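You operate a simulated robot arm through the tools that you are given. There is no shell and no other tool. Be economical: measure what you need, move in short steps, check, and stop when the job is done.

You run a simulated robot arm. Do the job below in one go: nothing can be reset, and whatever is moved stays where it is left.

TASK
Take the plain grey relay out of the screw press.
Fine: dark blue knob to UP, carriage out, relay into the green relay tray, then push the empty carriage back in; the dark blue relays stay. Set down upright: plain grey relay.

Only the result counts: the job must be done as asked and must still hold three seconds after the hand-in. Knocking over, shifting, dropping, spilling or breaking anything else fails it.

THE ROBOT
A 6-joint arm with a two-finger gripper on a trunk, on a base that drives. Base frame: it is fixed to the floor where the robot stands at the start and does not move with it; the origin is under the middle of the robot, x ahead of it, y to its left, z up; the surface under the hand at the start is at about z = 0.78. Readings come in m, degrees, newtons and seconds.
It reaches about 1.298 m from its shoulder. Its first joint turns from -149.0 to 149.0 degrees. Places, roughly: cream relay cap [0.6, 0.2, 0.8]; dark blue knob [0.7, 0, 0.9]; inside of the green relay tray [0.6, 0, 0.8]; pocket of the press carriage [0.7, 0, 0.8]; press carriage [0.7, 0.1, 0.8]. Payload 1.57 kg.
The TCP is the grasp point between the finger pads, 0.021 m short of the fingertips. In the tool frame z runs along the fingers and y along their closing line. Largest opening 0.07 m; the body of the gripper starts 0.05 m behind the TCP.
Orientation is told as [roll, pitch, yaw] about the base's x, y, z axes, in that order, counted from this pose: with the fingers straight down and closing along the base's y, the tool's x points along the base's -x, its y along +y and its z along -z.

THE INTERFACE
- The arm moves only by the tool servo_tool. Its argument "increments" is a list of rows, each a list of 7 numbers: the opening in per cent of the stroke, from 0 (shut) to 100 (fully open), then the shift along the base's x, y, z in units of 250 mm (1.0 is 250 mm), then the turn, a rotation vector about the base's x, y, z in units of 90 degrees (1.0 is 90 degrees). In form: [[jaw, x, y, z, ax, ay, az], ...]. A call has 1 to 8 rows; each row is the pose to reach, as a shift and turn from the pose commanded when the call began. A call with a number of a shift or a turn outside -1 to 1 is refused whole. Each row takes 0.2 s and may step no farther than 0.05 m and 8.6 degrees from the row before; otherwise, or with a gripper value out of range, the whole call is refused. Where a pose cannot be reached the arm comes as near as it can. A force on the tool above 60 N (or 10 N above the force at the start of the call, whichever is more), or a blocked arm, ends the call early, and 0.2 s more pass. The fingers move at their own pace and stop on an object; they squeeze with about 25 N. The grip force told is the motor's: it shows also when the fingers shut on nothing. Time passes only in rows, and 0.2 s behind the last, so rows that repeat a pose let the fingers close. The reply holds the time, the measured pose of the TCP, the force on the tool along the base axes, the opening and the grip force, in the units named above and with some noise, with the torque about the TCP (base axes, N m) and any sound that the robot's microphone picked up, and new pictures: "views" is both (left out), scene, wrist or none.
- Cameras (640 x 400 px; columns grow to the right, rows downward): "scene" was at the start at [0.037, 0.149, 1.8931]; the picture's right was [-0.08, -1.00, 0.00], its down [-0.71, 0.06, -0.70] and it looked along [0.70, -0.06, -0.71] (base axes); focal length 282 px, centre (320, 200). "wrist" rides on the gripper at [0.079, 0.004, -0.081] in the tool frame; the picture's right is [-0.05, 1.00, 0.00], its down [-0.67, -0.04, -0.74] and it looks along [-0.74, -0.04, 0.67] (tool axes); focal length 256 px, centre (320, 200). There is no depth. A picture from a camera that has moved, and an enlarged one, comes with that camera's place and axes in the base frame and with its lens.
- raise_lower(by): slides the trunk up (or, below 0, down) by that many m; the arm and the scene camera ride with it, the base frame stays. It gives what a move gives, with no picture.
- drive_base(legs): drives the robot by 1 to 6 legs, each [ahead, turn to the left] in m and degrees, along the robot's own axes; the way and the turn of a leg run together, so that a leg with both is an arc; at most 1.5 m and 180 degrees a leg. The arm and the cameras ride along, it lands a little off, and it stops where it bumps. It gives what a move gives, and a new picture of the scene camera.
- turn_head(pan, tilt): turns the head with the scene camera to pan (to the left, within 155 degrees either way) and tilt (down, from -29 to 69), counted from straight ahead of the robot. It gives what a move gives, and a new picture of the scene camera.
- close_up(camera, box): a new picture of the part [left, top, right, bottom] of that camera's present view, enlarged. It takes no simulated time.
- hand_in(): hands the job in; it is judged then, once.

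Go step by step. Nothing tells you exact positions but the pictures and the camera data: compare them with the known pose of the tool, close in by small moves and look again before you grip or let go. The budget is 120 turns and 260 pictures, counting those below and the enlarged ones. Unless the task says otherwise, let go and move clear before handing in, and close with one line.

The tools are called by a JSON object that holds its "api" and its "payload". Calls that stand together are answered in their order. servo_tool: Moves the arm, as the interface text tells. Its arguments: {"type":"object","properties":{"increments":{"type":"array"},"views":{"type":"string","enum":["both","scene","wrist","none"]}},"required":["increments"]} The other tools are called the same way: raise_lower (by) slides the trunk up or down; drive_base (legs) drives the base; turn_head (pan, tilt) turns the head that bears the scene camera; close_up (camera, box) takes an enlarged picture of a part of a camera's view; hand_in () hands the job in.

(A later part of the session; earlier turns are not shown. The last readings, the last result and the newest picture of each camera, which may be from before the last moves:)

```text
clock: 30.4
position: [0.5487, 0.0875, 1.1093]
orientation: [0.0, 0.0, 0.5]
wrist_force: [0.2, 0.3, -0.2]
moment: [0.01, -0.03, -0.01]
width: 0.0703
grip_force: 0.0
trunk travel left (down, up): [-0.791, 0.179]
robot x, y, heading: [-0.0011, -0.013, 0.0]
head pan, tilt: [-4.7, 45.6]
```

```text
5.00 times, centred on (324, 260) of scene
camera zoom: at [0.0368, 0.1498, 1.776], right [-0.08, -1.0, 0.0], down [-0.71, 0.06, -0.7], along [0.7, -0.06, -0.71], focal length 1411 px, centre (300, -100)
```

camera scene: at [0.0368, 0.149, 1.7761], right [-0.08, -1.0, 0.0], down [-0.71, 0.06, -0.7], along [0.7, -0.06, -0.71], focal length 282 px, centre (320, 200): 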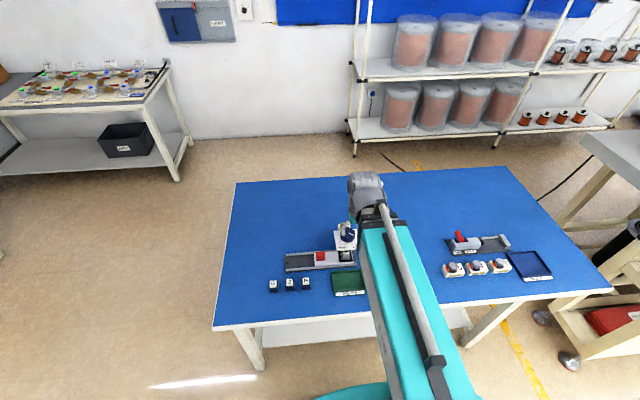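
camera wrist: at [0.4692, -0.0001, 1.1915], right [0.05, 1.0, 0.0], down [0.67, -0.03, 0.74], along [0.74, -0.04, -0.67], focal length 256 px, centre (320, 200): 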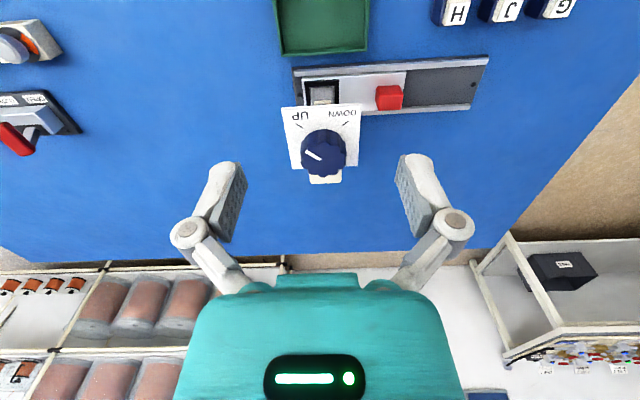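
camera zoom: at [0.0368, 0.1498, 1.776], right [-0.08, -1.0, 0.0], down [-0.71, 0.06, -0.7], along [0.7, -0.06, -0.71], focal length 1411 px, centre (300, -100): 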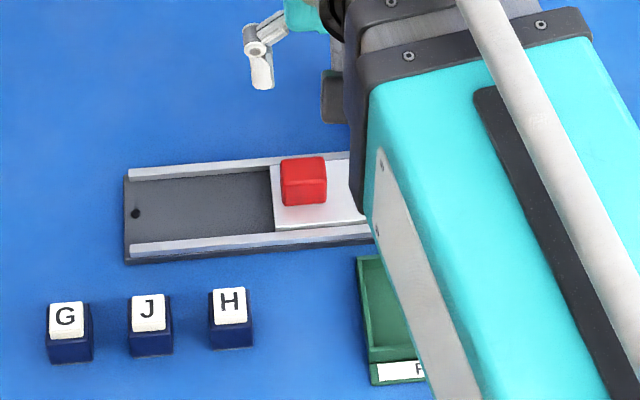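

I estimate the handle at about (0.660, 0.096), with its top at z≈0.83. I'll move over it and go down partway, watching clearance to the knob plate.

{"api": "servo_tool", "payload": {"increments": [[100, 0.18, 0.01, 0, 0, 0, 0], [100, 0.36, 0.02, 0, 0, 0, 0], [100, 0.445, 0.034, 0, 0, 0, 0]], "views": "none"}}

{"api": "raise_lower", "payload": {"by": -0.16}}

{"api": "servo_tool", "payload": {"increments": [[100, 0, 0, 0, 0, 0, 0]], "views": "both"}}

{"api": "close_up", "payload": {"camera": "wrist", "box": [160, 0, 480, 200]}}

{"api": "close_up", "payload": {"camera": "scene", "box": [270, 130, 398, 250]}}

```text
clock: 31.2
position: [0.66, 0.0966, 1.1095]
orientation: [0.0, 0.0, 0.5]
wrist_force: [-0.2, 1.0, 0.8]
moment: [0.01, -0.02, 0.0]
width: 0.0701
grip_force: 0.1
trunk travel left (down, up): [-0.791, 0.179]
robot x, y, heading: [0.0009, -0.0162, -0.2]
head pan, tilt: [-4.7, 45.6]
```

```text
clock: 33.0
position: [0.659, 0.0965, 0.9512]
orientation: [0.1, 0.0, 0.6]
wrist_force: [-0.5, -0.3, 0.5]
moment: [0.01, 0.01, 0.05]
width: 0.0698
grip_force: 0.0
trunk travel left (down, up): [-0.631, 0.339]
robot x, y, heading: [-0.0006, -0.0136, -0.1]
head pan, tilt: [-4.7, 45.6]
```

```text
clock: 33.4
position: [0.66, 0.0962, 0.9491]
orientation: [0.1, 0.1, 0.6]
wrist_force: [-0.2, -0.2, -0.4]
moment: [-0.02, -0.04, 0.02]
width: 0.0699
grip_force: 0.0
trunk travel left (down, up): [-0.631, 0.339]
robot x, y, heading: [0.0016, -0.0158, -0.3]
head pan, tilt: [-4.7, 45.6]
camera scene: at [0.0369, 0.149, 1.6161], right [-0.08, -1.0, 0.0], down [-0.71, 0.06, -0.7], along [0.7, -0.06, -0.71], focal length 282 px, centre (320, 200)
camera wrist: at [0.5799, 0.0993, 1.0315], right [0.04, 1.0, 0.0], down [0.67, -0.03, 0.74], along [0.74, -0.03, -0.67], focal length 256 px, centre (320, 200)
```

scene: 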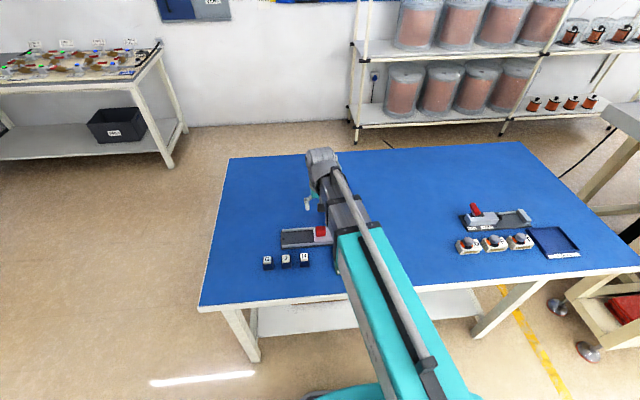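
wrist: 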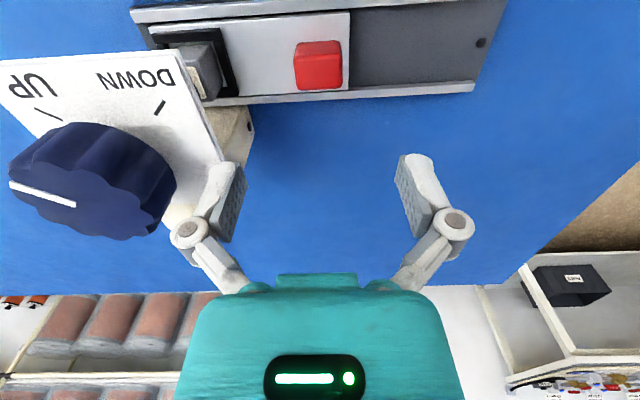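

```text
2.00 times, centred on (320, 100) of wrist
camera zoom: at [0.5799, 0.0993, 1.0315], right [0.04, 1.0, 0.0], down [0.67, -0.03, 0.74], along [0.74, -0.03, -0.67], focal length 512 px, centre (320, 400)
```

zoom: 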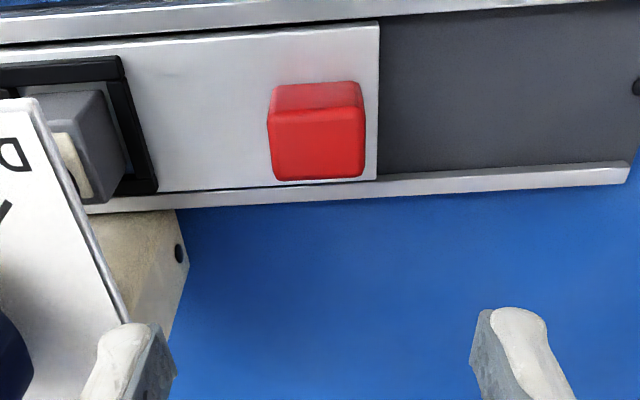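

```text
3.33 times, centred on (334, 190) of scene
camera zoom: at [0.0369, 0.149, 1.6161], right [-0.08, -1.0, 0.0], down [-0.71, 0.06, -0.7], along [0.7, -0.06, -0.71], focal length 941 px, centre (273, 233)
```

zoom: 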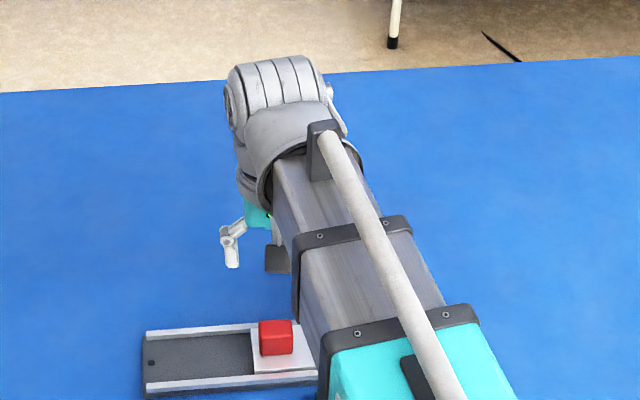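

My refined handle estimate is centre (0.668, 0.095), top z≈0.812, about 38 mm wide. To keep clear of the knob plate (edge y≈0.044), I'll straddle it off-centre with the TCP at y≈0.108 and come down in stages.

{"api": "servo_tool", "payload": {"increments": [[100, 0.032, 0.048, 0, 0, 0, 0]], "views": "none"}}

{"api": "raise_lower", "payload": {"by": -0.08}}

{"api": "servo_tool", "payload": {"increments": [[100, 0, 0, 0, 0, 0, 0]], "views": "wrist"}}

{"api": "close_up", "payload": {"camera": "scene", "box": [270, 110, 398, 230]}}

```text
clock: 33.8
position: [0.6658, 0.1089, 0.9504]
orientation: [-0.1, 0.0, 0.6]
wrist_force: [0.1, -0.9, 0.5]
moment: [-0.01, 0.01, -0.03]
width: 0.0699
grip_force: 0.0
trunk travel left (down, up): [-0.631, 0.339]
robot x, y, heading: [0.0009, -0.0137, -0.1]
head pan, tilt: [-4.7, 45.6]
```

```text
clock: 35.0
position: [0.6663, 0.1087, 0.8711]
orientation: [0.0, 0.0, 0.5]
wrist_force: [0.4, 0.7, -0.2]
moment: [0.04, -0.01, -0.03]
width: 0.0702
grip_force: 0.1
trunk travel left (down, up): [-0.551, 0.419]
robot x, y, heading: [0.0, -0.0165, -0.3]
head pan, tilt: [-4.7, 45.6]
```

```text
clock: 35.4
position: [0.6665, 0.109, 0.8692]
orientation: [-0.1, -0.1, 0.5]
wrist_force: [-0.1, -0.2, -0.7]
moment: [0.01, -0.01, 0.0]
width: 0.0699
grip_force: 0.1
trunk travel left (down, up): [-0.551, 0.419]
robot x, y, heading: [0.0023, -0.013, -0.0]
head pan, tilt: [-4.7, 45.6]
camera wrist: at [0.5876, 0.1114, 0.9515], right [0.04, 1.0, 0.0], down [0.67, -0.03, 0.74], along [0.74, -0.03, -0.67], focal length 256 px, centre (320, 200)
```

wrist: 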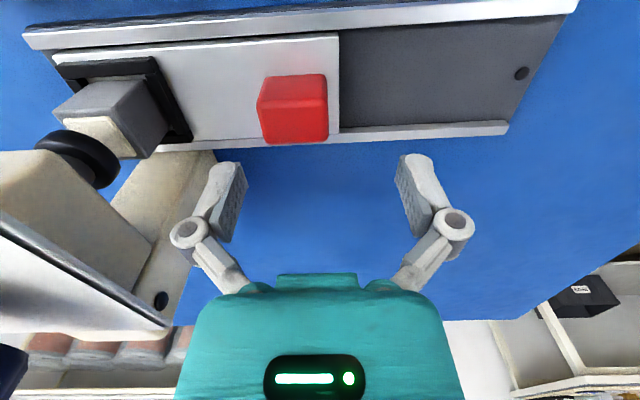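

```text
3.33 times, centred on (334, 170) of scene
camera zoom: at [0.0369, 0.149, 1.5361], right [-0.08, -1.0, 0.0], down [-0.71, 0.06, -0.7], along [0.7, -0.06, -0.71], focal length 941 px, centre (273, 300)
```

zoom: 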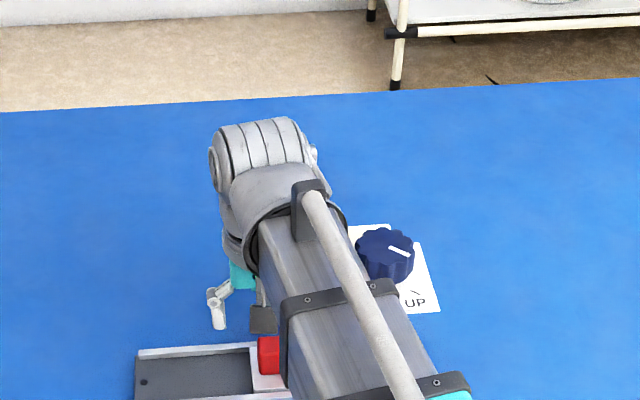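

The handle and fingers look well placed, and the forearm and wrist stay left of the knob. I'll lower the last 45 mm.

{"api": "raise_lower", "payload": {"by": -0.03}}

{"api": "raise_lower", "payload": {"by": -0.014}}

{"api": "servo_tool", "payload": {"increments": [[100, 0, 0, 0, 0, 0, 0]], "views": "both"}}

```text
clock: 36.1
position: [0.6663, 0.1084, 0.8394]
orientation: [0.0, 0.0, 0.6]
wrist_force: [0.2, -0.4, 0.3]
moment: [0.04, -0.01, -0.01]
width: 0.0699
grip_force: 0.0
trunk travel left (down, up): [-0.521, 0.449]
robot x, y, heading: [0.0044, -0.0124, 0.1]
head pan, tilt: [-4.7, 45.6]
```

```text
clock: 36.7
position: [0.6665, 0.1085, 0.8255]
orientation: [0.1, 0.1, 0.4]
wrist_force: [0.4, 1.0, -0.9]
moment: [0.0, -0.01, -0.01]
width: 0.0701
grip_force: 0.1
trunk travel left (down, up): [-0.507, 0.463]
robot x, y, heading: [-0.0017, -0.0153, 0.1]
head pan, tilt: [-4.7, 45.6]
```

```text
clock: 37.1
position: [0.6656, 0.1076, 0.8268]
orientation: [0.0, 0.0, 0.6]
wrist_force: [0.2, -0.1, 1.1]
moment: [-0.01, -0.02, -0.02]
width: 0.0702
grip_force: 0.0
trunk travel left (down, up): [-0.507, 0.463]
robot x, y, heading: [0.0045, -0.0126, -0.1]
head pan, tilt: [-4.7, 45.6]
camera scene: at [0.0369, 0.149, 1.4921], right [-0.08, -1.0, 0.0], down [-0.71, 0.06, -0.7], along [0.7, -0.06, -0.71], focal length 282 px, centre (320, 200)
camera wrist: at [0.5876, 0.1114, 0.9075], right [0.04, 1.0, 0.0], down [0.67, -0.03, 0.74], along [0.74, -0.03, -0.67], focal length 256 px, centre (320, 200)
```

scene: 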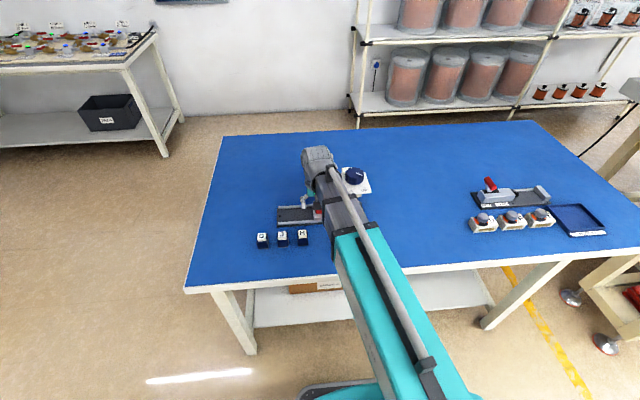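
wrist: 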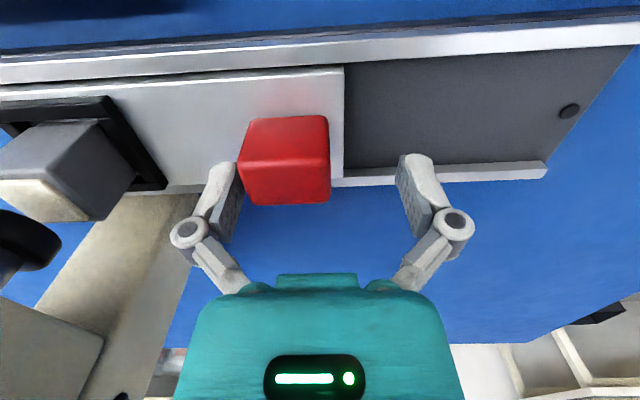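

The handle sits between the fingers. I'll close on it.

{"api": "servo_tool", "payload": {"increments": [[45, 0, 0, 0, 0, 0, 0], [45, 0, 0, 0, 0, 0, 0], [45, 0, 0, 0, 0, 0, 0], [45, 0, 0, 0, 0, 0, 0]], "views": "wrist"}}

```text
clock: 38.1
position: [0.6658, 0.108, 0.8255]
orientation: [-0.1, -0.1, 0.5]
wrist_force: [0.0, 0.9, -0.6]
moment: [0.3, -0.05, 0.42]
width: 0.036
grip_force: 32.0
trunk travel left (down, up): [-0.507, 0.463]
robot x, y, heading: [-0.0006, -0.0116, 0.1]
head pan, tilt: [-4.7, 45.6]
camera wrist: at [0.5875, 0.1115, 0.9075], right [0.04, 1.0, 0.0], down [0.67, -0.03, 0.74], along [0.74, -0.03, -0.67], focal length 256 px, centre (320, 200)
```

wrist: 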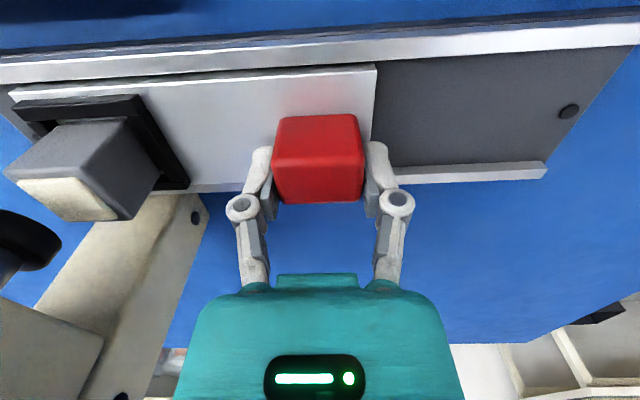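

The handle is gripped. I'll pull the carriage out along +y.

{"api": "servo_tool", "payload": {"increments": [[45, -0.001, 0.06, 0, 0, 0, 0], [45, -0.002, 0.12, 0, 0, 0, 0], [45, -0.003, 0.18, 0, 0, 0, 0], [45, -0.004, 0.24, 0, 0, 0, 0]], "views": "wrist"}}

```text
clock: 39.1
position: [0.6652, 0.1693, 0.8258]
orientation: [0.0, 0.0, 0.6]
wrist_force: [5.0, 0.6, 4.7]
moment: [-0.19, 0.49, 0.29]
width: 0.036
grip_force: 32.5
trunk travel left (down, up): [-0.507, 0.463]
robot x, y, heading: [-0.0006, -0.0121, -0.0]
head pan, tilt: [-4.7, 45.6]
camera wrist: at [0.5865, 0.173, 0.9074], right [0.04, 1.0, 0.0], down [0.67, -0.03, 0.75], along [0.74, -0.03, -0.67], focal length 256 px, centre (320, 200)
```

wrist: 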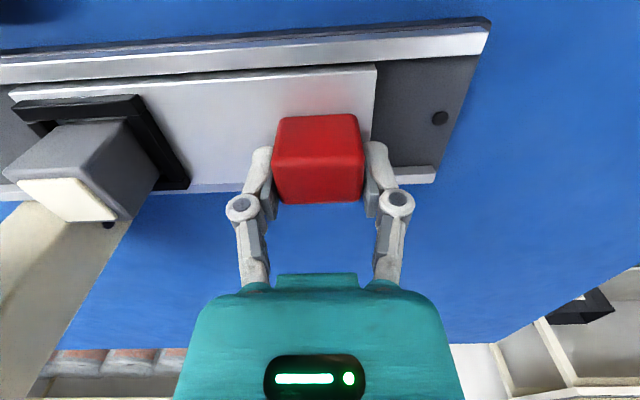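

{"api": "servo_tool", "payload": {"increments": [[45, 0, 0.05, 0, 0, 0, 0], [45, -0.001, 0.1, 0, 0, 0, 0], [45, -0.001, 0.13, 0, 0, 0, 0], [45, -0.001, 0.15, 0, 0, 0, 0]], "views": "wrist"}}

```text
clock: 40.2
position: [0.6645, 0.1952, 0.8276]
orientation: [-1.2, 0.0, 0.1]
wrist_force: [2.5, -14.1, -8.6]
moment: [-0.42, -0.47, 0.44]
width: 0.0361
grip_force: 32.2
trunk travel left (down, up): [-0.507, 0.463]
robot x, y, heading: [0.0021, -0.0141, 0.1]
head pan, tilt: [-4.7, 45.6]
stopped in row 4: the force on the tool passed its limit at 63 N (the readings are from after the stop); the commanded pose is now the measured one
camera wrist: at [0.5862, 0.2008, 0.9071], right [0.05, 1.0, -0.02], down [0.67, -0.02, 0.75], along [0.74, -0.05, -0.67], focal length 256 px, centre (320, 200)
```

wrist: 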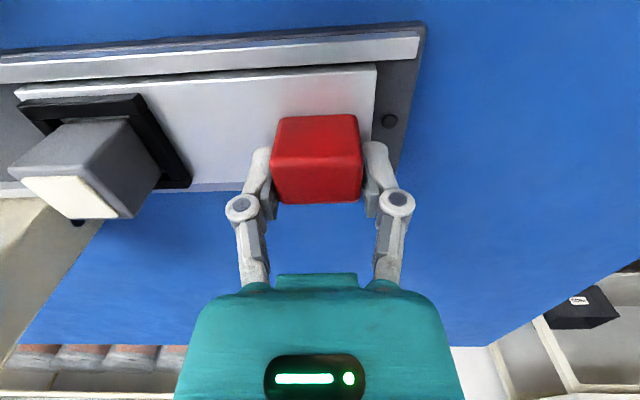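

The carriage hit its end stop, so it is fully out. I'll release, lift, and look at the relay.

{"api": "servo_tool", "payload": {"increments": [[80, 0, 0, 0, 0, 0, 0], [80, 0, 0, 0, 0, 0, 0], [80, 0, 0, 0, 0, 0, 0]], "views": "none"}}

{"api": "raise_lower", "payload": {"by": 0.2}}

{"api": "servo_tool", "payload": {"increments": [[80, -0.15, -0.15, 0, 0, 0, 0], [80, -0.3, -0.3, 0, 0, 0, 0], [80, -0.4, -0.4, 0, 0, 0, 0]]}}

{"api": "close_up", "payload": {"camera": "wrist", "box": [200, 0, 440, 150]}}

{"api": "close_up", "payload": {"camera": "scene", "box": [250, 190, 390, 280]}}

```text
clock: 41.0
position: [0.6644, 0.1982, 0.827]
orientation: [-1.0, 0.0, 0.3]
wrist_force: [0.1, -0.3, -0.4]
moment: [0.03, -0.01, 0.02]
width: 0.056
grip_force: 0.0
trunk travel left (down, up): [-0.507, 0.463]
robot x, y, heading: [-0.0033, -0.0144, 0.1]
head pan, tilt: [-4.7, 45.6]
```

```text
clock: 43.2
position: [0.6636, 0.1986, 1.027]
orientation: [-1.0, -0.1, 0.2]
wrist_force: [-0.9, -0.9, -0.5]
moment: [0.0, -0.03, 0.03]
width: 0.056
grip_force: 0.1
trunk travel left (down, up): [-0.707, 0.263]
robot x, y, heading: [-0.0004, -0.014, -0.0]
head pan, tilt: [-4.7, 45.6]
```

```text
refused: row 1 steps farther than a row can; nothing moved
```

```text
2.67 times, centred on (320, 75) of wrist
camera zoom: at [0.5856, 0.2033, 1.1073], right [0.05, 1.0, -0.02], down [0.67, -0.02, 0.75], along [0.74, -0.05, -0.67], focal length 683 px, centre (320, 533)
```

zoom: 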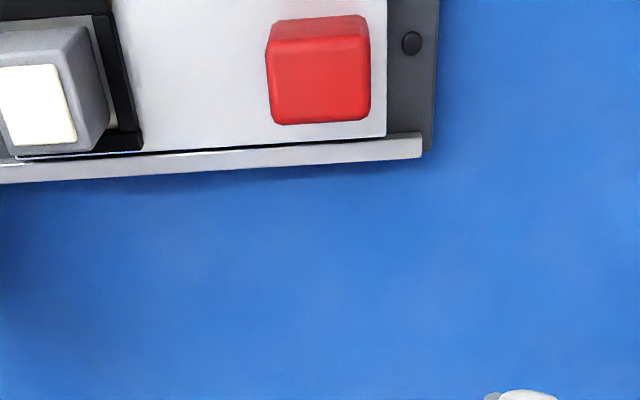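

```text
4.44 times, centred on (320, 235) of scene
camera zoom: at [0.0369, 0.149, 1.692], right [-0.08, -1.0, 0.0], down [-0.71, 0.06, -0.7], along [0.7, -0.06, -0.71], focal length 1254 px, centre (320, 44)
```

zoom: 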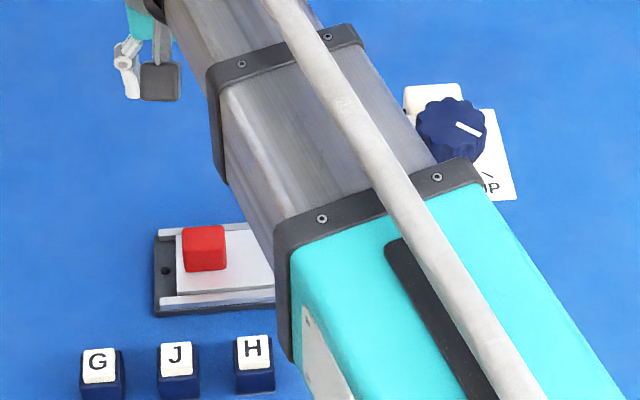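

{"api": "servo_tool", "payload": {"increments": [[100, -0.12, -0.12, 0, 0.011, 0, 0], [100, -0.24, -0.24, 0, 0.011, 0, 0], [100, -0.36, -0.36, 0, 0.011, 0, 0], [100, -0.4, -0.4, 0, 0.011, 0, 0]]}}

{"api": "close_up", "payload": {"camera": "wrist", "box": [200, 0, 440, 150]}}

{"api": "close_up", "payload": {"camera": "scene", "box": [250, 190, 390, 280]}}

```text
clock: 44.2
position: [0.5625, 0.0994, 1.0257]
orientation: [0.1, -0.1, 0.2]
wrist_force: [0.5, -0.2, -0.5]
moment: [-0.01, 0.0, 0.03]
width: 0.07
grip_force: 0.0
trunk travel left (down, up): [-0.707, 0.263]
robot x, y, heading: [0.0013, -0.0118, -0.1]
head pan, tilt: [-4.7, 45.6]
camera scene: at [0.0366, 0.1488, 1.6921], right [-0.08, -1.0, 0.0], down [-0.71, 0.06, -0.7], along [0.7, -0.06, -0.71], focal length 282 px, centre (320, 200)
camera wrist: at [0.4845, 0.1027, 1.1076], right [0.05, 1.0, 0.0], down [0.67, -0.03, 0.75], along [0.74, -0.04, -0.67], focal length 256 px, centre (320, 200)
```

scene: 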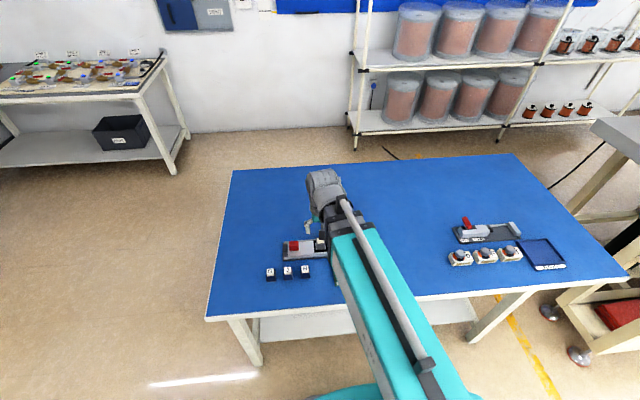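
wrist: 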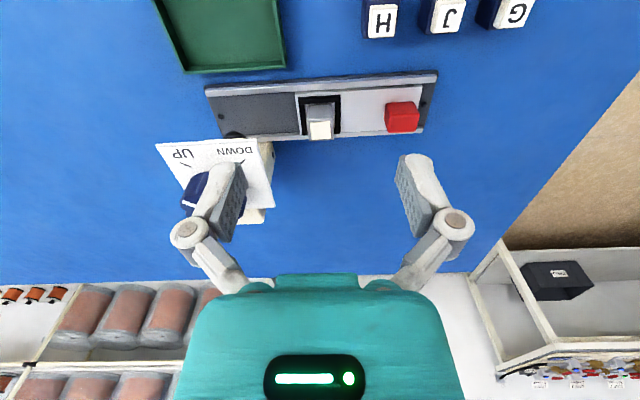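

```text
2.67 times, centred on (320, 75) of wrist
camera zoom: at [0.4845, 0.1027, 1.1076], right [0.05, 1.0, 0.0], down [0.67, -0.03, 0.75], along [0.74, -0.04, -0.67], focal length 683 px, centre (320, 533)
```

zoom: 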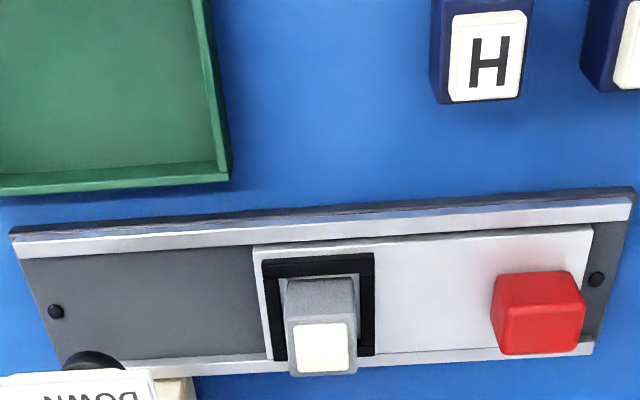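

```text
4.44 times, centred on (320, 235) of scene
camera zoom: at [0.0366, 0.1488, 1.6921], right [-0.08, -1.0, 0.0], down [-0.71, 0.06, -0.7], along [0.7, -0.06, -0.71], focal length 1254 px, centre (320, 44)
```

zoom: 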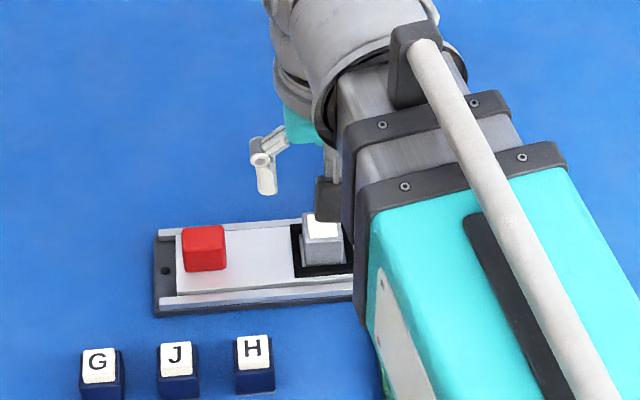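

The relay stands in the pocket with its top centre at about (0.659, 0.095, 0.836), roughly 32 mm square. I'll move above it with a narrowed jaw and come down in stages.

{"api": "servo_tool", "payload": {"increments": [[70, 0.13, -0.006, 0, 0, 0, 0], [70, 0.26, -0.012, 0, 0, 0, 0], [70, 0.388, -0.018, 0, 0, 0, 0]], "views": "none"}}

{"api": "raise_lower", "payload": {"by": -0.14}}

{"api": "servo_tool", "payload": {"increments": [[70, 0, 0, 0, 0, 0, 0]], "views": "wrist"}}

{"api": "close_up", "payload": {"camera": "wrist", "box": [160, 40, 480, 240]}}

```text
clock: 45.0
position: [0.6616, 0.0947, 1.0268]
orientation: [0.0, 0.0, 0.2]
wrist_force: [-0.1, 0.1, 0.2]
moment: [0.01, -0.02, -0.02]
width: 0.0492
grip_force: 0.1
trunk travel left (down, up): [-0.707, 0.263]
robot x, y, heading: [0.0003, -0.0166, -0.2]
head pan, tilt: [-4.7, 45.6]
```

```text
clock: 46.6
position: [0.6614, 0.094, 0.8865]
orientation: [0.0, 0.0, 0.2]
wrist_force: [-0.3, 0.4, 0.0]
moment: [-0.01, 0.02, -0.01]
width: 0.049
grip_force: 0.2
trunk travel left (down, up): [-0.567, 0.403]
robot x, y, heading: [0.0019, -0.0155, -0.2]
head pan, tilt: [-4.7, 45.6]
```

```text
clock: 47.0
position: [0.6618, 0.0941, 0.8863]
orientation: [0.0, 0.0, 0.2]
wrist_force: [0.4, -0.4, -0.3]
moment: [0.02, 0.01, -0.01]
width: 0.0489
grip_force: 0.0
trunk travel left (down, up): [-0.567, 0.403]
robot x, y, heading: [0.0024, -0.0169, -0.3]
head pan, tilt: [-4.7, 45.6]
camera wrist: at [0.5828, 0.0974, 0.9675], right [0.05, 1.0, 0.0], down [0.67, -0.03, 0.74], along [0.74, -0.04, -0.67], focal length 256 px, centre (320, 200)
```

wrist: 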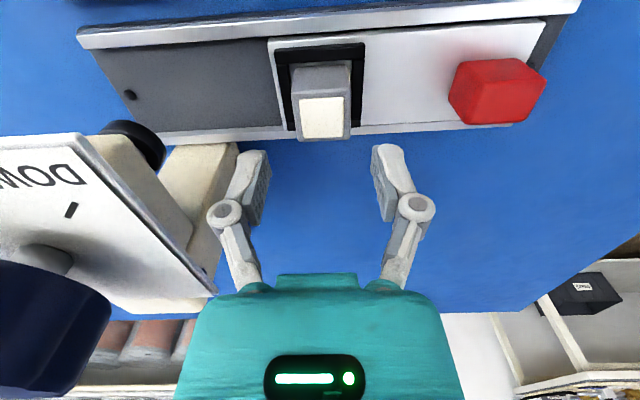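

```text
2.00 times, centred on (320, 140) of wrist
camera zoom: at [0.5828, 0.0974, 0.9675], right [0.05, 1.0, 0.0], down [0.67, -0.03, 0.74], along [0.74, -0.04, -0.67], focal length 512 px, centre (320, 320)
```

zoom: 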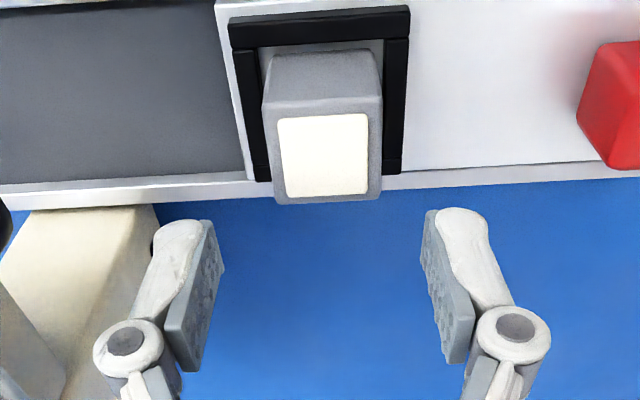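

The jaw is aligned with the relay. I'll lower further.

{"api": "raise_lower", "payload": {"by": -0.045}}

{"api": "servo_tool", "payload": {"increments": [[70, 0, 0, 0, 0, 0, 0]], "views": "wrist"}}

{"api": "close_up", "payload": {"camera": "wrist", "box": [200, 80, 440, 240]}}

```text
clock: 47.9
position: [0.6617, 0.0936, 0.841]
orientation: [-0.1, 0.0, 0.2]
wrist_force: [-0.1, 0.2, 0.4]
moment: [-0.02, 0.01, 0.0]
width: 0.0488
grip_force: 0.0
trunk travel left (down, up): [-0.522, 0.448]
robot x, y, heading: [-0.0016, -0.0151, -0.1]
head pan, tilt: [-4.7, 45.6]
```

```text
clock: 48.3
position: [0.6611, 0.0947, 0.8407]
orientation: [0.0, 0.0, 0.2]
wrist_force: [-0.9, -0.1, -0.3]
moment: [-0.01, 0.01, 0.03]
width: 0.0491
grip_force: 0.0
trunk travel left (down, up): [-0.522, 0.448]
robot x, y, heading: [0.0028, -0.0154, -0.3]
head pan, tilt: [-4.7, 45.6]
camera wrist: at [0.5828, 0.0974, 0.9225], right [0.05, 1.0, 0.0], down [0.67, -0.03, 0.74], along [0.74, -0.04, -0.67], focal length 256 px, centre (320, 200)
```

wrist: 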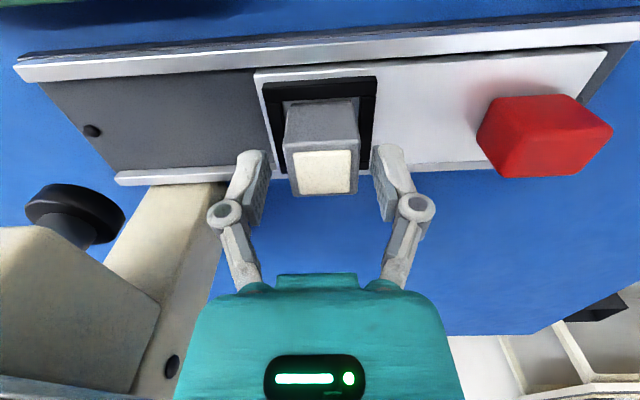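

```text
2.50 times, centred on (320, 160) of wrist
camera zoom: at [0.5828, 0.0974, 0.9225], right [0.05, 1.0, 0.0], down [0.67, -0.03, 0.74], along [0.74, -0.04, -0.67], focal length 640 px, centre (320, 300)
```

zoom: 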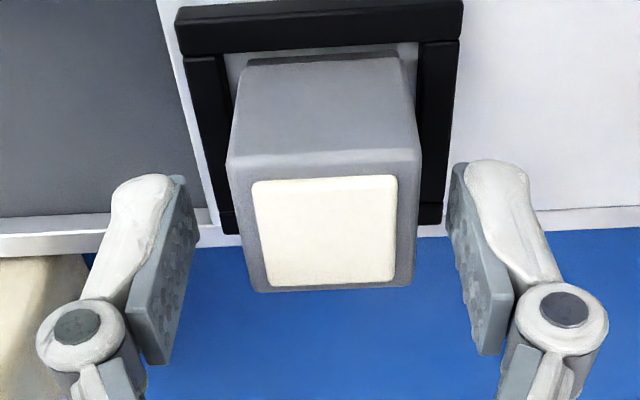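

{"api": "raise_lower", "payload": {"by": -0.015}}

{"api": "servo_tool", "payload": {"increments": [[35, 0, 0, 0, 0, 0, 0], [35, 0, 0, 0, 0, 0, 0], [35, 0, 0, 0, 0, 0, 0]], "views": "wrist"}}

```text
clock: 48.9
position: [0.661, 0.0939, 0.8267]
orientation: [0.0, 0.0, 0.2]
wrist_force: [0.2, -0.4, -0.7]
moment: [0.03, -0.04, -0.02]
width: 0.049
grip_force: 0.2
trunk travel left (down, up): [-0.507, 0.463]
robot x, y, heading: [0.0007, -0.0151, 0.1]
head pan, tilt: [-4.7, 45.6]
```

```text
clock: 49.7
position: [0.6601, 0.0934, 0.8282]
orientation: [0.1, -0.2, 0.2]
wrist_force: [13.2, 1.7, 55.0]
moment: [-0.51, -0.16, -0.07]
width: 0.0343
grip_force: 31.9
trunk travel left (down, up): [-0.507, 0.463]
robot x, y, heading: [0.0024, -0.0176, -0.2]
head pan, tilt: [-4.7, 45.6]
camera wrist: at [0.5817, 0.0973, 0.9095], right [0.05, 1.0, 0.0], down [0.66, -0.03, 0.75], along [0.75, -0.04, -0.66], focal length 256 px, centre (320, 200)
```

wrist: 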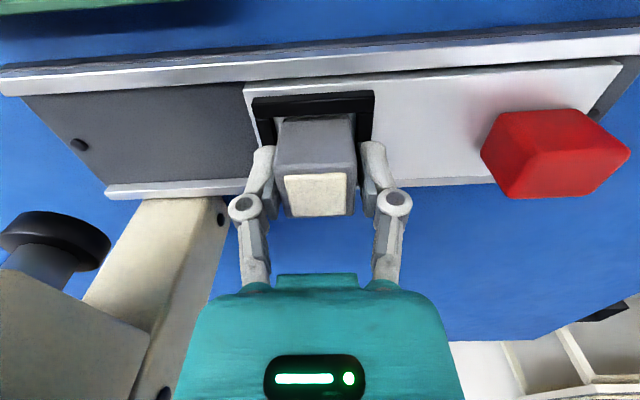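

The relay is gripped (34 mm). The fingertips press on the pocket frame, so I'll lift gently.

{"api": "raise_lower", "payload": {"by": 0.02}}

{"api": "servo_tool", "payload": {"increments": [[35, 0, 0, 0, 0, 0, 0]], "views": "wrist"}}

```text
clock: 50.4
position: [0.6612, 0.0939, 0.8463]
orientation: [-0.1, 0.1, 0.3]
wrist_force: [0.5, 0.0, -0.8]
moment: [0.02, 0.02, 0.01]
width: 0.0312
grip_force: 24.8
trunk travel left (down, up): [-0.527, 0.443]
robot x, y, heading: [-0.0018, -0.0159, -0.1]
head pan, tilt: [-4.7, 45.6]
```

```text
clock: 50.8
position: [0.6614, 0.0934, 0.846]
orientation: [-0.1, 0.1, 0.1]
wrist_force: [0.2, 1.2, -1.2]
moment: [-0.01, -0.01, 0.02]
width: 0.0311
grip_force: 25.1
trunk travel left (down, up): [-0.527, 0.443]
robot x, y, heading: [-0.0019, -0.0134, -0.2]
head pan, tilt: [-4.7, 45.6]
camera wrist: at [0.5827, 0.0974, 0.9274], right [0.05, 1.0, 0.0], down [0.67, -0.03, 0.74], along [0.74, -0.04, -0.67], focal length 256 px, centre (320, 200)
```

wrist: 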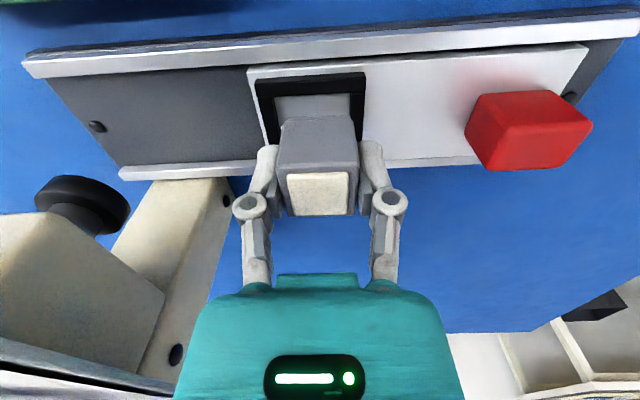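

The relay comes up with the jaw. I'll lift higher and move back over the tray.

{"api": "raise_lower", "payload": {"by": 0.12}}

{"api": "servo_tool", "payload": {"increments": [[35, -0.12, -0.07, 0, 0, 0, 0], [35, -0.24, -0.14, 0, 0, 0, 0], [35, -0.36, -0.21, 0, 0, 0, 0], [35, -0.42, -0.28, 0, 0, 0, 0]]}}

{"api": "close_up", "payload": {"camera": "wrist", "box": [120, 0, 520, 250]}}

```text
clock: 52.3
position: [0.6616, 0.0934, 0.9656]
orientation: [0.1, 0.0, 0.2]
wrist_force: [0.3, 0.2, -0.1]
moment: [0.01, 0.01, 0.03]
width: 0.0308
grip_force: 24.7
trunk travel left (down, up): [-0.647, 0.323]
robot x, y, heading: [0.0028, -0.0173, -0.1]
head pan, tilt: [-4.7, 45.6]
```

```text
clock: 53.3
position: [0.5552, 0.0248, 0.9656]
orientation: [-0.1, -0.1, 0.2]
wrist_force: [0.4, -0.1, 0.0]
moment: [0.02, -0.04, 0.01]
width: 0.0312
grip_force: 25.1
trunk travel left (down, up): [-0.647, 0.323]
robot x, y, heading: [0.0021, -0.0134, -0.3]
head pan, tilt: [-4.7, 45.6]
camera scene: at [0.0367, 0.149, 1.6321], right [-0.08, -1.0, 0.0], down [-0.71, 0.06, -0.7], along [0.7, -0.06, -0.71], focal length 282 px, centre (320, 200)
camera wrist: at [0.4757, 0.0279, 1.0475], right [0.05, 1.0, 0.0], down [0.67, -0.03, 0.75], along [0.74, -0.04, -0.67], focal length 256 px, centre (320, 200)
```

scene: 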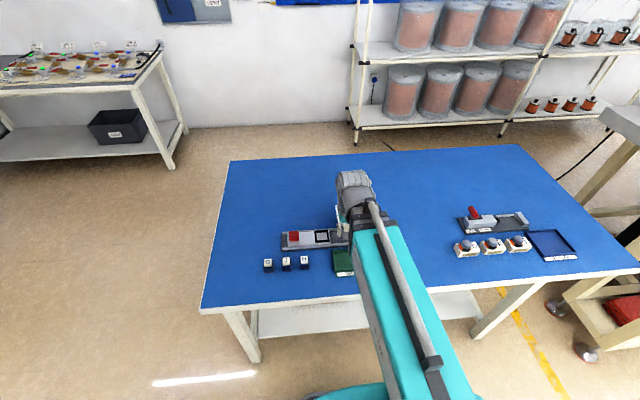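
wrist: 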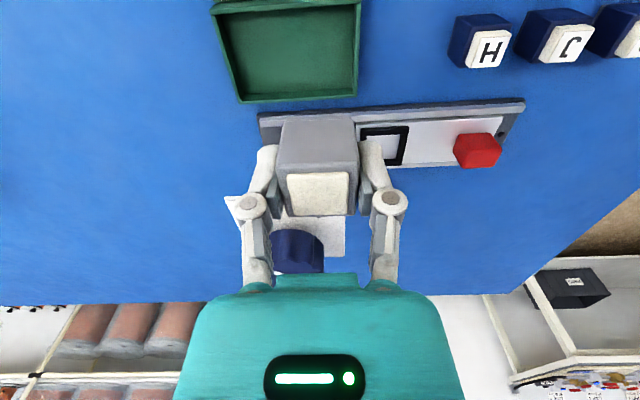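

```text
1.60 times, centred on (320, 125) of wrist
camera zoom: at [0.4757, 0.0279, 1.0475], right [0.05, 1.0, 0.0], down [0.67, -0.03, 0.75], along [0.74, -0.04, -0.67], focal length 410 px, centre (320, 320)
```

zoom: 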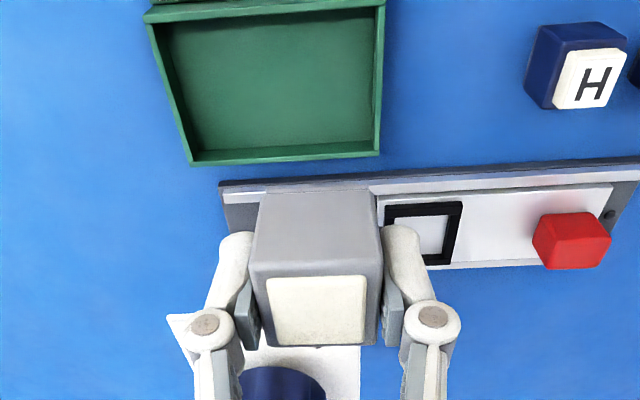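

The tray floor spans about x 0.529–0.593 and y −0.058–0.054. I'll centre over it and come down most of the way.

{"api": "servo_tool", "payload": {"increments": [[35, 0.008, -0.09, 0, 0, 0, 0]], "views": "none"}}

{"api": "raise_lower", "payload": {"by": -0.1}}

{"api": "servo_tool", "payload": {"increments": [[35, 0, 0, 0, 0, 0, 0]]}}

{"api": "close_up", "payload": {"camera": "scene", "box": [290, 130, 400, 270]}}

```text
clock: 53.7
position: [0.5574, 0.0012, 0.9658]
orientation: [0.0, 0.0, 0.3]
wrist_force: [-0.1, -0.4, 0.1]
moment: [0.0, -0.01, -0.01]
width: 0.0311
grip_force: 25.6
trunk travel left (down, up): [-0.647, 0.323]
robot x, y, heading: [0.0016, -0.0128, -0.1]
head pan, tilt: [-4.7, 45.6]
```

```text
clock: 55.0
position: [0.5566, 0.0013, 0.8657]
orientation: [0.0, 0.0, 0.2]
wrist_force: [0.7, 0.2, -0.9]
moment: [0.01, -0.04, -0.03]
width: 0.0314
grip_force: 25.0
trunk travel left (down, up): [-0.547, 0.423]
robot x, y, heading: [-0.0002, -0.0154, 0.1]
head pan, tilt: [-4.7, 45.6]
```

```text
clock: 55.4
position: [0.5549, 0.0017, 0.8664]
orientation: [0.0, 0.0, 0.2]
wrist_force: [-0.4, 0.0, -1.2]
moment: [0.0, 0.0, -0.01]
width: 0.0311
grip_force: 25.3
trunk travel left (down, up): [-0.547, 0.423]
robot x, y, heading: [-0.0014, -0.015, -0.1]
head pan, tilt: [-4.7, 45.6]
camera scene: at [0.0369, 0.149, 1.5321], right [-0.08, -1.0, 0.0], down [-0.71, 0.06, -0.7], along [0.7, -0.06, -0.71], focal length 282 px, centre (320, 200)
camera wrist: at [0.4778, 0.0051, 0.9475], right [0.05, 1.0, 0.0], down [0.67, -0.03, 0.74], along [0.74, -0.04, -0.67], focal length 256 px, centre (320, 200)
```

scene: 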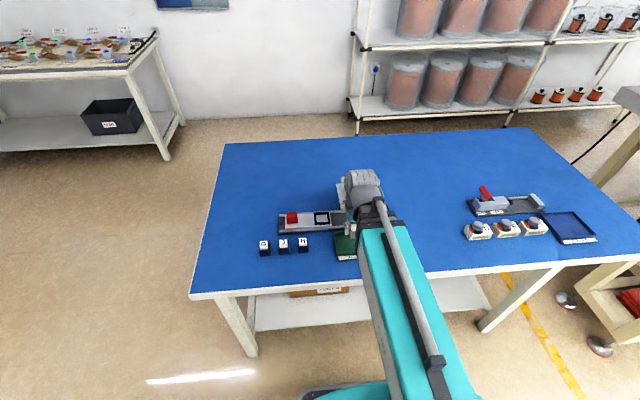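
wrist: 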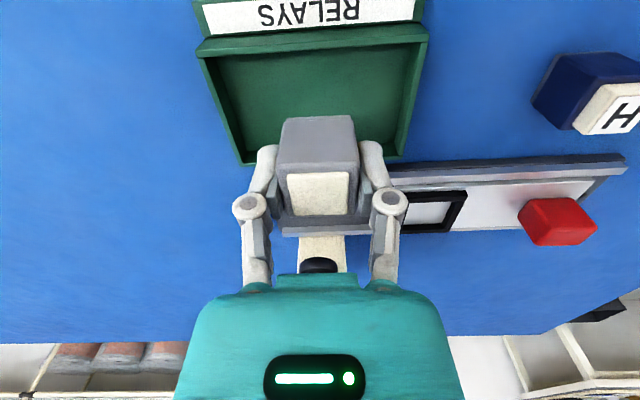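

```text
2.86 times, centred on (345, 200) of scene
camera zoom: at [0.0369, 0.149, 1.5321], right [-0.08, -1.0, 0.0], down [-0.71, 0.06, -0.7], along [0.7, -0.06, -0.71], focal length 806 px, centre (249, 200)
```

zoom: 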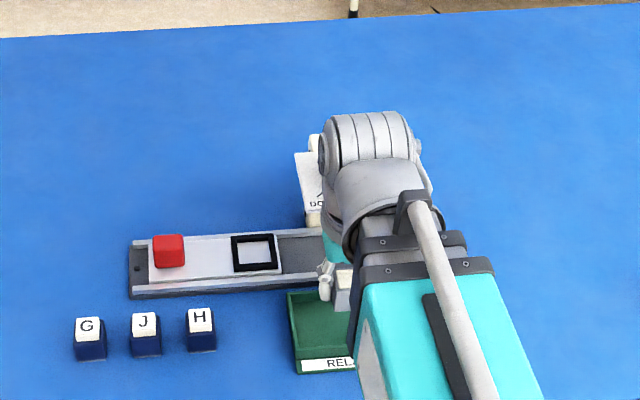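

Clearance of the wrist to the knob looks sufficient. I'll lower further in small steps, watching the force.

{"api": "raise_lower", "payload": {"by": -0.036}}

{"api": "servo_tool", "payload": {"increments": [[35, 0, 0, 0, 0, 0, 0]], "views": "wrist"}}

{"api": "close_up", "payload": {"camera": "wrist", "box": [200, 50, 440, 230]}}

```text
clock: 56.2
position: [0.5568, 0.0006, 0.8307]
orientation: [0.0, 0.1, 0.3]
wrist_force: [-0.6, 0.9, -1.2]
moment: [0.0, 0.0, -0.03]
width: 0.0311
grip_force: 24.9
trunk travel left (down, up): [-0.511, 0.459]
robot x, y, heading: [0.0022, -0.0133, -0.2]
head pan, tilt: [-4.7, 45.6]
```

```text
clock: 56.6
position: [0.5556, 0.0017, 0.8294]
orientation: [-0.1, -0.1, 0.3]
wrist_force: [-0.6, 0.1, -0.9]
moment: [0.01, 0.01, -0.01]
width: 0.0312
grip_force: 25.3
trunk travel left (down, up): [-0.511, 0.459]
robot x, y, heading: [-0.0, -0.0158, -0.2]
head pan, tilt: [-4.7, 45.6]
camera wrist: at [0.4777, 0.0051, 0.9115], right [0.05, 1.0, 0.0], down [0.67, -0.03, 0.74], along [0.74, -0.04, -0.67], focal length 256 px, centre (320, 200)
```

wrist: 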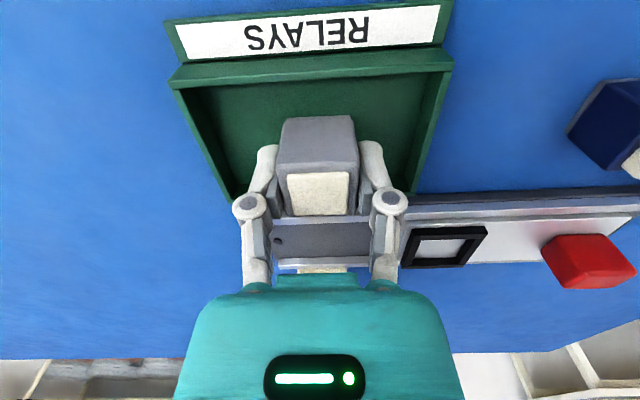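

```text
2.22 times, centred on (320, 140) of wrist
camera zoom: at [0.4777, 0.0051, 0.9115], right [0.05, 1.0, 0.0], down [0.67, -0.03, 0.74], along [0.74, -0.04, -0.67], focal length 569 px, centre (320, 333)
```

zoom: 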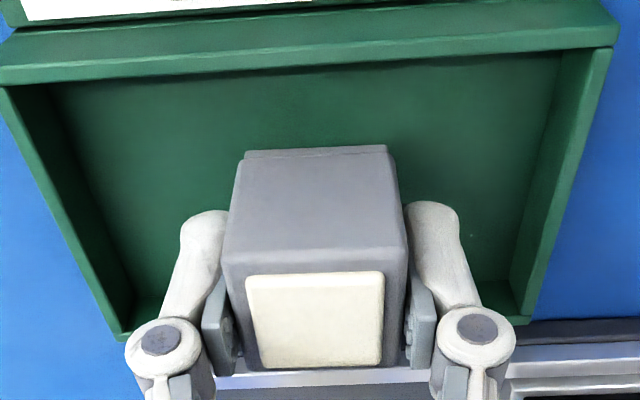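

{"api": "raise_lower", "payload": {"by": -0.009}}

{"api": "raise_lower", "payload": {"by": -0.003}}

{"api": "close_up", "payload": {"camera": "wrist", "box": [200, 50, 440, 230]}}

```text
clock: 57.2
position: [0.5568, 0.0014, 0.8222]
orientation: [0.1, 0.0, 0.2]
wrist_force: [0.5, -0.4, -0.3]
moment: [0.01, 0.01, 0.02]
width: 0.031
grip_force: 24.2
trunk travel left (down, up): [-0.502, 0.468]
robot x, y, heading: [0.0009, -0.013, 0.2]
head pan, tilt: [-4.7, 45.6]
```

```text
clock: 57.7
position: [0.5566, 0.0018, 0.8176]
orientation: [0.0, -0.1, 0.2]
wrist_force: [-0.1, -0.2, -0.5]
moment: [-0.01, 0.04, 0.05]
width: 0.031
grip_force: 25.5
trunk travel left (down, up): [-0.499, 0.471]
robot x, y, heading: [0.003, -0.0131, -0.2]
head pan, tilt: [-4.7, 45.6]
```

```text
2.22 times, centred on (320, 140) of wrist
camera zoom: at [0.4777, 0.005, 0.8995], right [0.05, 1.0, 0.0], down [0.67, -0.03, 0.74], along [0.74, -0.04, -0.67], focal length 569 px, centre (320, 333)
```

zoom: 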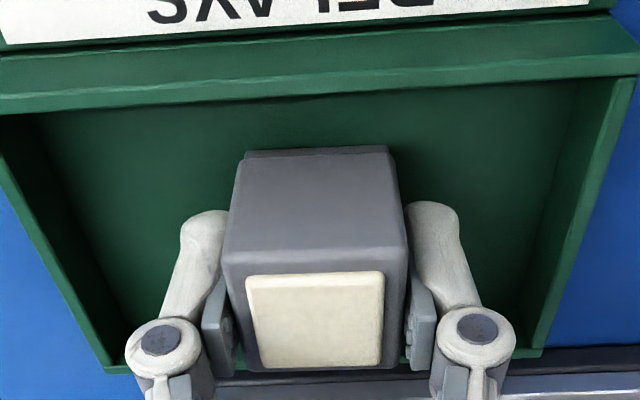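

No contact yet, so I'll continue in small steps.

{"api": "raise_lower", "payload": {"by": -0.003}}

{"api": "raise_lower", "payload": {"by": -0.002}}

```text
clock: 58.3
position: [0.5565, 0.0028, 0.8134]
orientation: [0.0, 0.0, 0.3]
wrist_force: [0.2, -0.8, -1.2]
moment: [0.0, 0.0, -0.01]
width: 0.0312
grip_force: 24.9
trunk travel left (down, up): [-0.496, 0.474]
robot x, y, heading: [0.0002, -0.0185, 0.2]
head pan, tilt: [-4.7, 45.6]
```

```text
clock: 58.8
position: [0.5547, 0.0016, 0.8123]
orientation: [-0.1, 0.0, 0.3]
wrist_force: [0.2, -0.1, -0.7]
moment: [0.03, 0.02, 0.0]
width: 0.0312
grip_force: 24.6
trunk travel left (down, up): [-0.494, 0.476]
robot x, y, heading: [0.0029, -0.0141, -0.1]
head pan, tilt: [-4.7, 45.6]
```

{"api": "raise_lower", "payload": {"by": -0.002}}

{"api": "raise_lower", "payload": {"by": -0.002}}

{"api": "close_up", "payload": {"camera": "wrist", "box": [200, 50, 440, 230]}}

```text
clock: 59.3
position: [0.5566, 0.0017, 0.8106]
orientation: [0.0, -0.1, 0.2]
wrist_force: [4.0, 1.0, 19.8]
moment: [0.0, -0.07, 0.0]
width: 0.0312
grip_force: 24.9
trunk travel left (down, up): [-0.492, 0.478]
robot x, y, heading: [-0.0029, -0.0121, 0.1]
head pan, tilt: [-4.7, 45.6]
```

```text
clock: 59.8
position: [0.5569, 0.0019, 0.8098]
orientation: [-0.1, 0.0, 0.3]
wrist_force: [2.4, 0.5, 16.4]
moment: [-0.04, -0.06, 0.01]
width: 0.0311
grip_force: 25.0
trunk travel left (down, up): [-0.49, 0.48]
robot x, y, heading: [0.0035, -0.0144, 0.2]
head pan, tilt: [-4.7, 45.6]
```

```text
2.22 times, centred on (320, 140) of wrist
camera zoom: at [0.477, 0.0051, 0.8909], right [0.05, 1.0, 0.0], down [0.67, -0.03, 0.75], along [0.74, -0.04, -0.67], focal length 569 px, centre (320, 333)
```

zoom: 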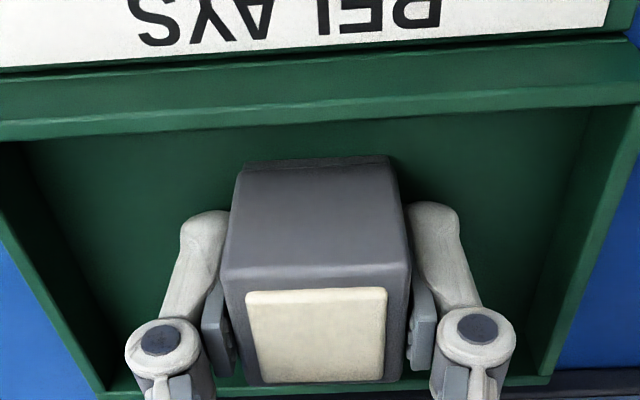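

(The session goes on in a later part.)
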